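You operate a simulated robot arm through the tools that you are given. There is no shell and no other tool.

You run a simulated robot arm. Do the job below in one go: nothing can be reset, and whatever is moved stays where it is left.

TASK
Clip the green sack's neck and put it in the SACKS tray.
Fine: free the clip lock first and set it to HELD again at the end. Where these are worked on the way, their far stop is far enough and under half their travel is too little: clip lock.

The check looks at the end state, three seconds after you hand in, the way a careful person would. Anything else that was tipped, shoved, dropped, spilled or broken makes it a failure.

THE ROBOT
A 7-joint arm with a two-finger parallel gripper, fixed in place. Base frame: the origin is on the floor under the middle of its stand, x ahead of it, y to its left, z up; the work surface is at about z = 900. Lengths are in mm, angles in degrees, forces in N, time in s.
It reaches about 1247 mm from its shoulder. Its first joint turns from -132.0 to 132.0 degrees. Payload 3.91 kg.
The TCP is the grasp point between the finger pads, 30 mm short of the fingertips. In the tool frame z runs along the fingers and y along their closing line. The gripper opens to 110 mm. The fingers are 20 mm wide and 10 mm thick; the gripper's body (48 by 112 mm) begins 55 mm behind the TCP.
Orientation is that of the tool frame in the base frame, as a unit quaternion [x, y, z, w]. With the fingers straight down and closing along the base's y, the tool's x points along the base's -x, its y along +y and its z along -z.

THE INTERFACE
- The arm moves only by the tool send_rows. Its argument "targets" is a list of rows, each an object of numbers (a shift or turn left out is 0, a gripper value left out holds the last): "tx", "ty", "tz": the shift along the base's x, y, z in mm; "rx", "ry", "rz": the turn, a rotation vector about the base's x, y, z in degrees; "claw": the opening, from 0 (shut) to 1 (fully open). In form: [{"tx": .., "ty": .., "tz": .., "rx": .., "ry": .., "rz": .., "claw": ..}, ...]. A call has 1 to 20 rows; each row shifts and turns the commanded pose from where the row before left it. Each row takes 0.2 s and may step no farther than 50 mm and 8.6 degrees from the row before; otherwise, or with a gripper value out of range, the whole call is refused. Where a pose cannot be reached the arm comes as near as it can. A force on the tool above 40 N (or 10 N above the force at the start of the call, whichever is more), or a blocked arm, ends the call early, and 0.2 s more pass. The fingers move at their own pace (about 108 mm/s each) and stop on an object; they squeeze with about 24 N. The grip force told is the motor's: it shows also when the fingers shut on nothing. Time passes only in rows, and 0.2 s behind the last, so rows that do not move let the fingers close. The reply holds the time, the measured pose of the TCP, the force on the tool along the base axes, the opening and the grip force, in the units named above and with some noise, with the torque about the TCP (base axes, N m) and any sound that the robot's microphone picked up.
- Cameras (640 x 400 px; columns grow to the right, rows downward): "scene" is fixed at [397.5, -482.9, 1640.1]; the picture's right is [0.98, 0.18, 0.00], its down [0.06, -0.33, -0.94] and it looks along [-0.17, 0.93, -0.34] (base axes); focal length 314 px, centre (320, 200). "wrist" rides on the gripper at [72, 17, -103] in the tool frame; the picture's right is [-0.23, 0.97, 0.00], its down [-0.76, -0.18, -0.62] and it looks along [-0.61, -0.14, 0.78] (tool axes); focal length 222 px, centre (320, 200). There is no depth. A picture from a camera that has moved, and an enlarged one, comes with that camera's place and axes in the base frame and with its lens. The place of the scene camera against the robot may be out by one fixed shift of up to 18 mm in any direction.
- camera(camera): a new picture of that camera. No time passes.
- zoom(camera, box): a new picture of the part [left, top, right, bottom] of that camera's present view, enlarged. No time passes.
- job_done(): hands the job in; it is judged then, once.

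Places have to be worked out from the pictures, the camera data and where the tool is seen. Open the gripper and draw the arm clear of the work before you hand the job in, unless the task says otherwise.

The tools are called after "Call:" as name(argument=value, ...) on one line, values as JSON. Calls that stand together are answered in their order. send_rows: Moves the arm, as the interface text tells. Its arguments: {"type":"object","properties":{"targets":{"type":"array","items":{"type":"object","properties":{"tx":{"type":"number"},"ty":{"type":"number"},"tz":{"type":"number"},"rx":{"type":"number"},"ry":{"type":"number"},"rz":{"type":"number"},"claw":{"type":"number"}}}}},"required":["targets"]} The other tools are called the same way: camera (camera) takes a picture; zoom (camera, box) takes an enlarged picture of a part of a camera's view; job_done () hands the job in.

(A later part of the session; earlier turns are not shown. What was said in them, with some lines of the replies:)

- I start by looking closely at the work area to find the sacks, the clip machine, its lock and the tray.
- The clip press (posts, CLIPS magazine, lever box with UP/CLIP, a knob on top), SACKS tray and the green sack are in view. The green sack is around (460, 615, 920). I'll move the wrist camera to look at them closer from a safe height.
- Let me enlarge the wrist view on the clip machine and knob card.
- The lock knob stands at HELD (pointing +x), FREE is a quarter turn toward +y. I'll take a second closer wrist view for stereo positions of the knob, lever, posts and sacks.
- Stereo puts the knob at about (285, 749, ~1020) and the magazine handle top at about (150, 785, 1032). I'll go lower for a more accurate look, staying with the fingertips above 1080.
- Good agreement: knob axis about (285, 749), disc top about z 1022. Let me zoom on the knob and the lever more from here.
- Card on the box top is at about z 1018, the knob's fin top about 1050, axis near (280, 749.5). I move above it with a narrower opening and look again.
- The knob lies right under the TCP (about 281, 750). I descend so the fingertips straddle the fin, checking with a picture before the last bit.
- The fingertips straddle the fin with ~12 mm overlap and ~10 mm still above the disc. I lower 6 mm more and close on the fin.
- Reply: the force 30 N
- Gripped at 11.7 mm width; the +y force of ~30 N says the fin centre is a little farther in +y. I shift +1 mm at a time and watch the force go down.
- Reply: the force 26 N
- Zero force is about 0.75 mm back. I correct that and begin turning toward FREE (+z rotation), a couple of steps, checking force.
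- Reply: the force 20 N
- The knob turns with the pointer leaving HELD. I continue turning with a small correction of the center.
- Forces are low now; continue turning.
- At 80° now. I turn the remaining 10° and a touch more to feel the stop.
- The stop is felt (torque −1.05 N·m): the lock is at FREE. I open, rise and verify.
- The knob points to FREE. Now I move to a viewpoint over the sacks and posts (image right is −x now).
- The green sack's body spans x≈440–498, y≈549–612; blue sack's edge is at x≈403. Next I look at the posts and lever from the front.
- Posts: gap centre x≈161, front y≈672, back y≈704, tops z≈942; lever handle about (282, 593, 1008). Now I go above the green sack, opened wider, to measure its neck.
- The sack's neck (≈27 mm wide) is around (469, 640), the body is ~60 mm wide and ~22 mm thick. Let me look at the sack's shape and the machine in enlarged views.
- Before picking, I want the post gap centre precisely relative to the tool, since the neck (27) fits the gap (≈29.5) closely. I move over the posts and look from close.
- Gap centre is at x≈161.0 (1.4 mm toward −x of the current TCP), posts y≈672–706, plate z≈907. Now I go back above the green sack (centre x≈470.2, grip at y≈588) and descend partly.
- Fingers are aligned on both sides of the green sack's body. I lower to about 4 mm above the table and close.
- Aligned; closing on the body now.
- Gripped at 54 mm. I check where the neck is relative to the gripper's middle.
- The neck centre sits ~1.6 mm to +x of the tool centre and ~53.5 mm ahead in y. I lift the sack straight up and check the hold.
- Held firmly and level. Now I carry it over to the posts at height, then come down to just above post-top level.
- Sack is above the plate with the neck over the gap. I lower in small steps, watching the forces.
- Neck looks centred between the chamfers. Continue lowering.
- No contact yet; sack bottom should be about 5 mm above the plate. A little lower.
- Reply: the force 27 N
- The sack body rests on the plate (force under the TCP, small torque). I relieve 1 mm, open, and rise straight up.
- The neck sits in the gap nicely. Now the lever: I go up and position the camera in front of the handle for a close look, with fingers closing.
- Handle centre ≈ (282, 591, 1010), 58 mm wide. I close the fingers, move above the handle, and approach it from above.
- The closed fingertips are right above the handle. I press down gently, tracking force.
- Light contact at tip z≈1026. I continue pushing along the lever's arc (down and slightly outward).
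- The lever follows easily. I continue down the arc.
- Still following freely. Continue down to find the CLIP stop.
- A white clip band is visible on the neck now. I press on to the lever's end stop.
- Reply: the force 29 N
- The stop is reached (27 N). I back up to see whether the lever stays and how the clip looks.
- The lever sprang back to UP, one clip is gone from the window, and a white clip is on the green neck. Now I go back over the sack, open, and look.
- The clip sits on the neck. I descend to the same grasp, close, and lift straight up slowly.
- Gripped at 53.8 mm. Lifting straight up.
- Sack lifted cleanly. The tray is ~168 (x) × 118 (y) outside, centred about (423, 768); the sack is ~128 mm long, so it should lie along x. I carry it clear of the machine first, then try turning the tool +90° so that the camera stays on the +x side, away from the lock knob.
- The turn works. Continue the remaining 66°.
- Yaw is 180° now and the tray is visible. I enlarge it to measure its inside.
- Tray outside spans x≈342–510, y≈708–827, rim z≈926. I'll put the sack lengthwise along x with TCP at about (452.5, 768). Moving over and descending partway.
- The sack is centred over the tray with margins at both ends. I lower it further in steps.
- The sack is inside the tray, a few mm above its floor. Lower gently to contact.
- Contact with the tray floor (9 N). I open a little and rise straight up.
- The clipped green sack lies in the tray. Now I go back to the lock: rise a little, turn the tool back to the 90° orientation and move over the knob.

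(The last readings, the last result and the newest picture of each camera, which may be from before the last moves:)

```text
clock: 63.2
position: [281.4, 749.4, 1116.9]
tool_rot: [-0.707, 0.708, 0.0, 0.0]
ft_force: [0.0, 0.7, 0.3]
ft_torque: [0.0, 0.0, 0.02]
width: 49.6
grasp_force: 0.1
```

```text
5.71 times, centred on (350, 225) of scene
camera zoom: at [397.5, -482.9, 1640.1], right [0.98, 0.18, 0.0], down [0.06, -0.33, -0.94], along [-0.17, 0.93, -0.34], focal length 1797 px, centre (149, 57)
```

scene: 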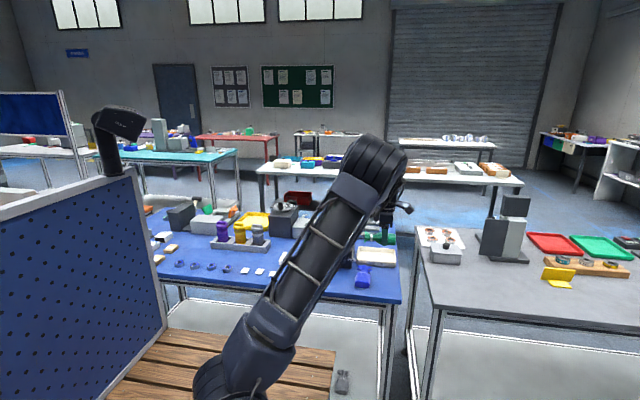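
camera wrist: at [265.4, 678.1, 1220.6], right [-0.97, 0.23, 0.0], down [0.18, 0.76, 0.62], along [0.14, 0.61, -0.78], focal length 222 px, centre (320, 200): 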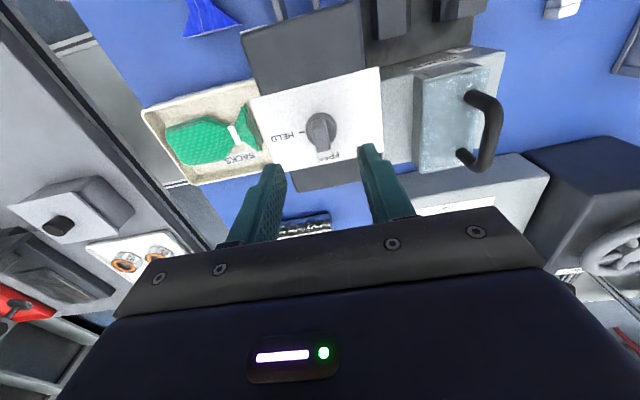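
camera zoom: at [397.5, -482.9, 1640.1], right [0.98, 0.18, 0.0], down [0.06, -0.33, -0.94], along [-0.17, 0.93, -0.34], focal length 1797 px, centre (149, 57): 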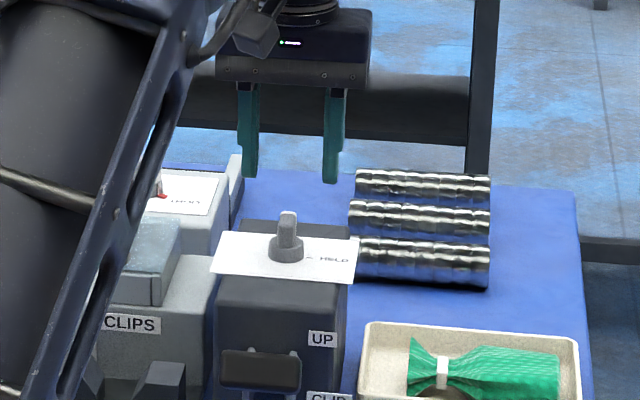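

The fingers straddle the knob fin from above. I descend to the previous grasp height and close.

Call:
send_rows(targets=[{"tz": -25}, {"tz": -20}, {"tz": -4.5}, {"tx": 0}, {"claw": 0.0}, {"tx": 0}, {"tx": 0}])

Call:
zoom(camera="wrist", box=[240, 120, 400, 220])

```text
clock: 64.8
position: [281.3, 748.8, 1069.2]
tool_rot: [-0.707, 0.708, 0.001, 0.0]
ft_force: [-6.2, -3.3, -2.7]
ft_torque: [0.51, 0.12, -0.03]
width: 11.8
grasp_force: 45.2
```

```text
4.00 times, centred on (320, 170) of wrist
camera zoom: at [264.3, 678.5, 1171.6], right [-0.97, 0.23, 0.0], down [0.18, 0.76, 0.62], along [0.14, 0.61, -0.78], focal length 888 px, centre (320, 320)
```

zoom: 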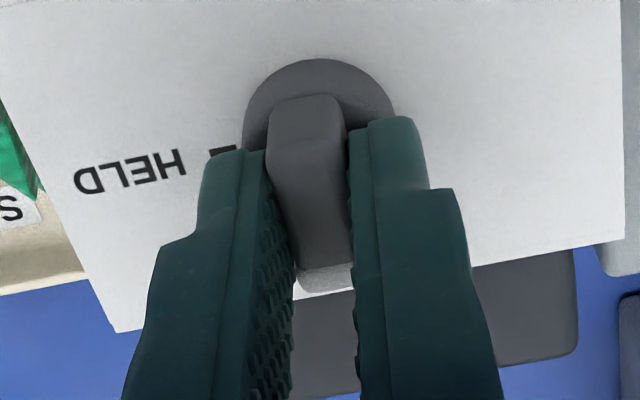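

Good grip with low side force. Turning back toward HELD (−z), checking as I go.

Call:
send_rows(targets=[{"rz": -8}, {"rz": -8}, {"rz": -8}, {"tx": 0}])

```text
clock: 65.8
position: [280.0, 748.9, 1067.5]
tool_rot: [-0.544, 0.839, 0.0, 0.0]
ft_force: [-4.2, 1.3, -9.7]
ft_torque: [-0.45, 0.28, 0.01]
width: 11.8
grasp_force: 44.7
```

Call:
send_rows(targets=[{"rz": -8}, {"rz": -8}, {"rz": -8}, {"tx": 0}])

```text
clock: 66.8
position: [279.9, 749.8, 1068.0]
tool_rot: [-0.358, 0.934, 0.001, 0.0]
ft_force: [-4.9, -1.1, -13.8]
ft_torque: [-0.27, 0.48, -0.03]
width: 11.9
grasp_force: 44.8
```

Forces stay small (a slight downward pull). Continue.

Call:
send_rows(targets=[{"rz": -8, "tz": -0.5}, {"rz": -8}, {"rz": -8}, {"tx": 0}])

Call:
zoom(camera="scene", box=[325, 215, 375, 250])

```text
clock: 67.8
position: [281.9, 749.6, 1066.9]
tool_rot: [-0.155, 0.988, 0.0, -0.001]
ft_force: [-0.6, -1.1, -9.4]
ft_torque: [0.02, -0.09, -0.01]
width: 12.0
grasp_force: 45.0
```

```text
11.43 times, centred on (350, 232) of scene
camera zoom: at [397.5, -482.9, 1640.1], right [0.98, 0.18, 0.0], down [0.06, -0.33, -0.94], along [-0.17, 0.93, -0.34], focal length 3593 px, centre (-23, -171)
```

zoom: 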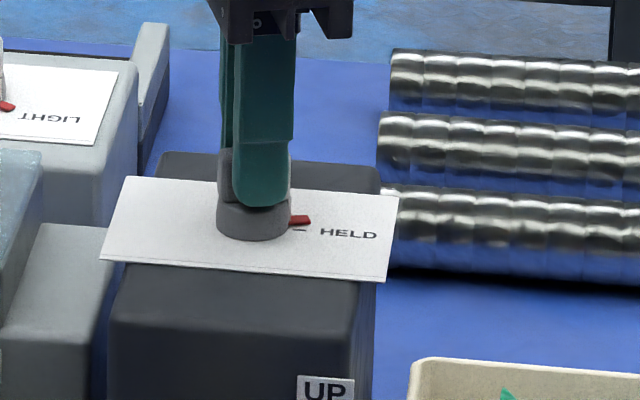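

18° remain; I finish the turn and go slightly past to feel the stop.

Call:
send_rows(targets=[{"rz": -8}, {"rz": -8}, {"rz": -2}, {"rz": -2}, {"tx": 0}])

Call:
zoom(camera="scene", box=[325, 215, 375, 250])

```text
clock: 69.0
position: [280.2, 750.7, 1067.9]
tool_rot: [0.018, 1.0, 0.001, 0.0]
ft_force: [3.4, 0.6, -8.0]
ft_torque: [0.03, -0.44, 1.03]
width: 12.2
grasp_force: 45.1
```

```text
11.43 times, centred on (350, 232) of scene
camera zoom: at [397.5, -482.9, 1640.1], right [0.98, 0.18, 0.0], down [0.06, -0.33, -0.94], along [-0.17, 0.93, -0.34], focal length 3593 px, centre (-23, -171)
```

zoom: 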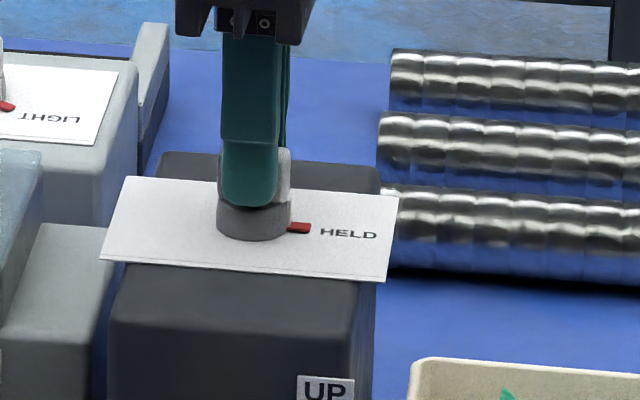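

The pointer is at HELD with the stop felt. I open, rise, and draw the arm clear.

Call:
send_rows(targets=[{"claw": 0.45}, {"tx": 0}, {"tz": 25}, {"tz": 40, "rz": 2}, {"tz": 45}, {"tz": 45}, {"tz": 45}, {"tx": -30, "ty": -30, "tz": 20}, {"tx": -30, "ty": -30, "tz": 20}, {"tx": -30, "ty": -35, "tz": 15, "claw": 1.0}, {"tx": -30, "ty": -35, "tz": 15}, {"tx": -30, "ty": -35, "tz": 10}, {"tx": 0}])

Call:
camera(camera="wrist")

Call:
zoom(camera="scene", box=[260, 200, 420, 300])

Call:
zoom(camera="scene", box=[325, 215, 375, 250])

```text
clock: 71.8
position: [128.4, 585.6, 1346.8]
tool_rot: [0.001, 1.0, -0.001, 0.0]
ft_force: [-0.1, 0.1, -0.3]
ft_torque: [-0.02, -0.01, -0.01]
width: 110.2
grasp_force: 0.1
```

```text
taken
camera wrist: at [56.8, 603.1, 1451.7], right [0.23, 0.97, 0.0], down [0.76, -0.18, 0.62], along [0.61, -0.14, -0.78], focal length 222 px, centre (320, 200)
```

wrist: 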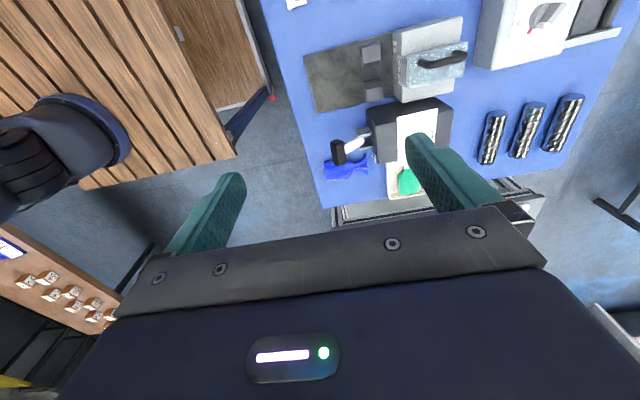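

```text
4.00 times, centred on (340, 250) of scene
camera zoom: at [397.5, -482.9, 1640.1], right [0.98, 0.18, 0.0], down [0.06, -0.33, -0.94], along [-0.17, 0.93, -0.34], focal length 1258 px, centre (240, 0)
```

zoom: 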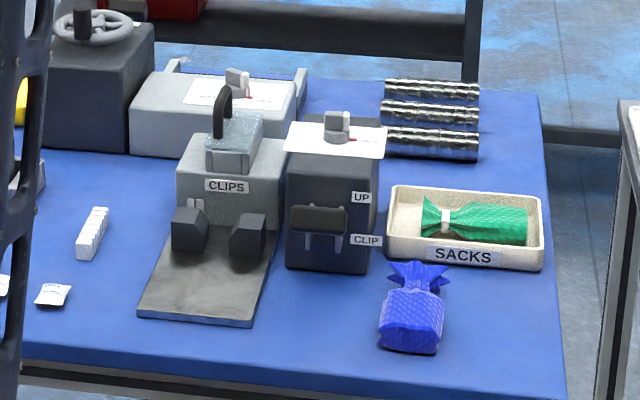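

```text
11.43 times, centred on (350, 232) of scene
camera zoom: at [397.5, -482.9, 1640.1], right [0.98, 0.18, 0.0], down [0.06, -0.33, -0.94], along [-0.17, 0.93, -0.34], focal length 3593 px, centre (-23, -171)
```

zoom: 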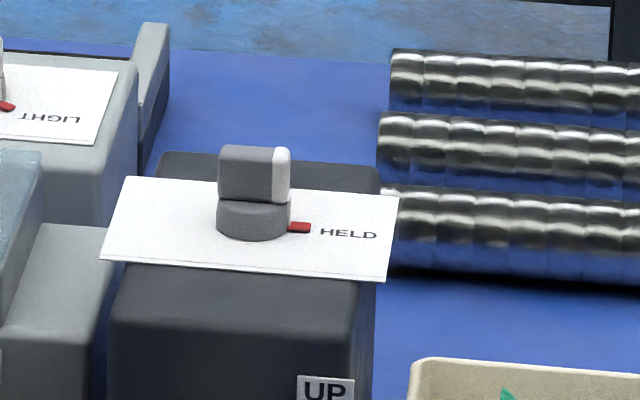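

The sack is clipped and in the tray, the lock is at HELD, the lever is UP, and the blue sack has not moved. One last overall check before handing in.

Call:
camera(camera="scene")

Call:
zoom(camera="scene", box=[350, 230, 410, 270])

```text
taken
```

scene: 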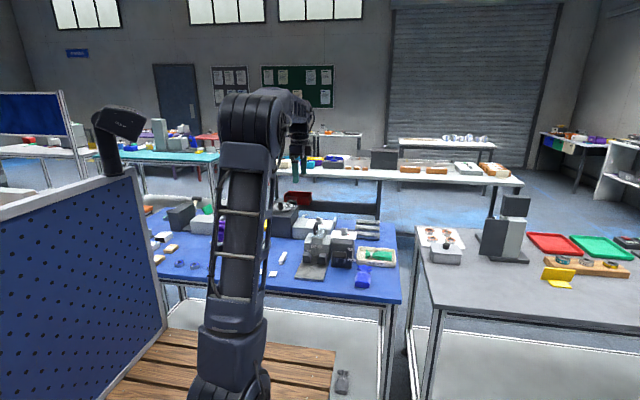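

```text
10.00 times, centred on (380, 250) of scene
camera zoom: at [397.5, -482.9, 1640.1], right [0.98, 0.18, 0.0], down [0.06, -0.33, -0.94], along [-0.17, 0.93, -0.34], focal length 3144 px, centre (-280, -300)
```

zoom: 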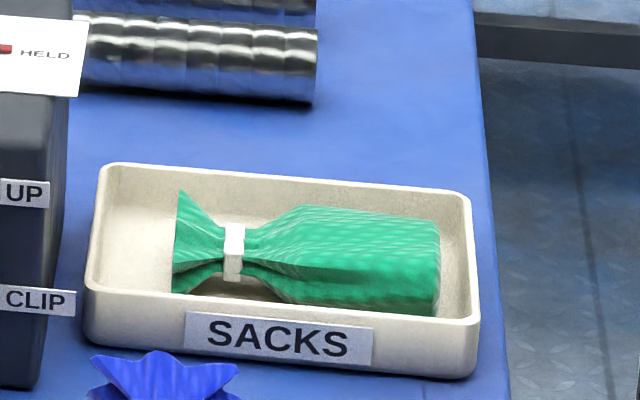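

All is in order: clip on the green neck, sack flat in the SACKS tray, lock at HELD, gripper open and arm clear. Handing in.

Call:
job_done()

```text
The job is handed in.
```

The green sack's neck is clipped and the sack is lying flat in the SACKS tray. I've handed the job in.

- **Clip lock:** I turned it to FREE against its stop before clipping. At the end I turned it back to HELD, also against its stop, and the pointer shows HELD.
- **Lever:** I pressed it down to its CLIP end stop and it sprang back to UP by itself. The magazine window showed one clip fewer afterwards.
- **Everything else:** the blue sack is where it was at the start, and the last pictures show nothing else on the table disturbed. The gripper is open and the arm is clear of the work.
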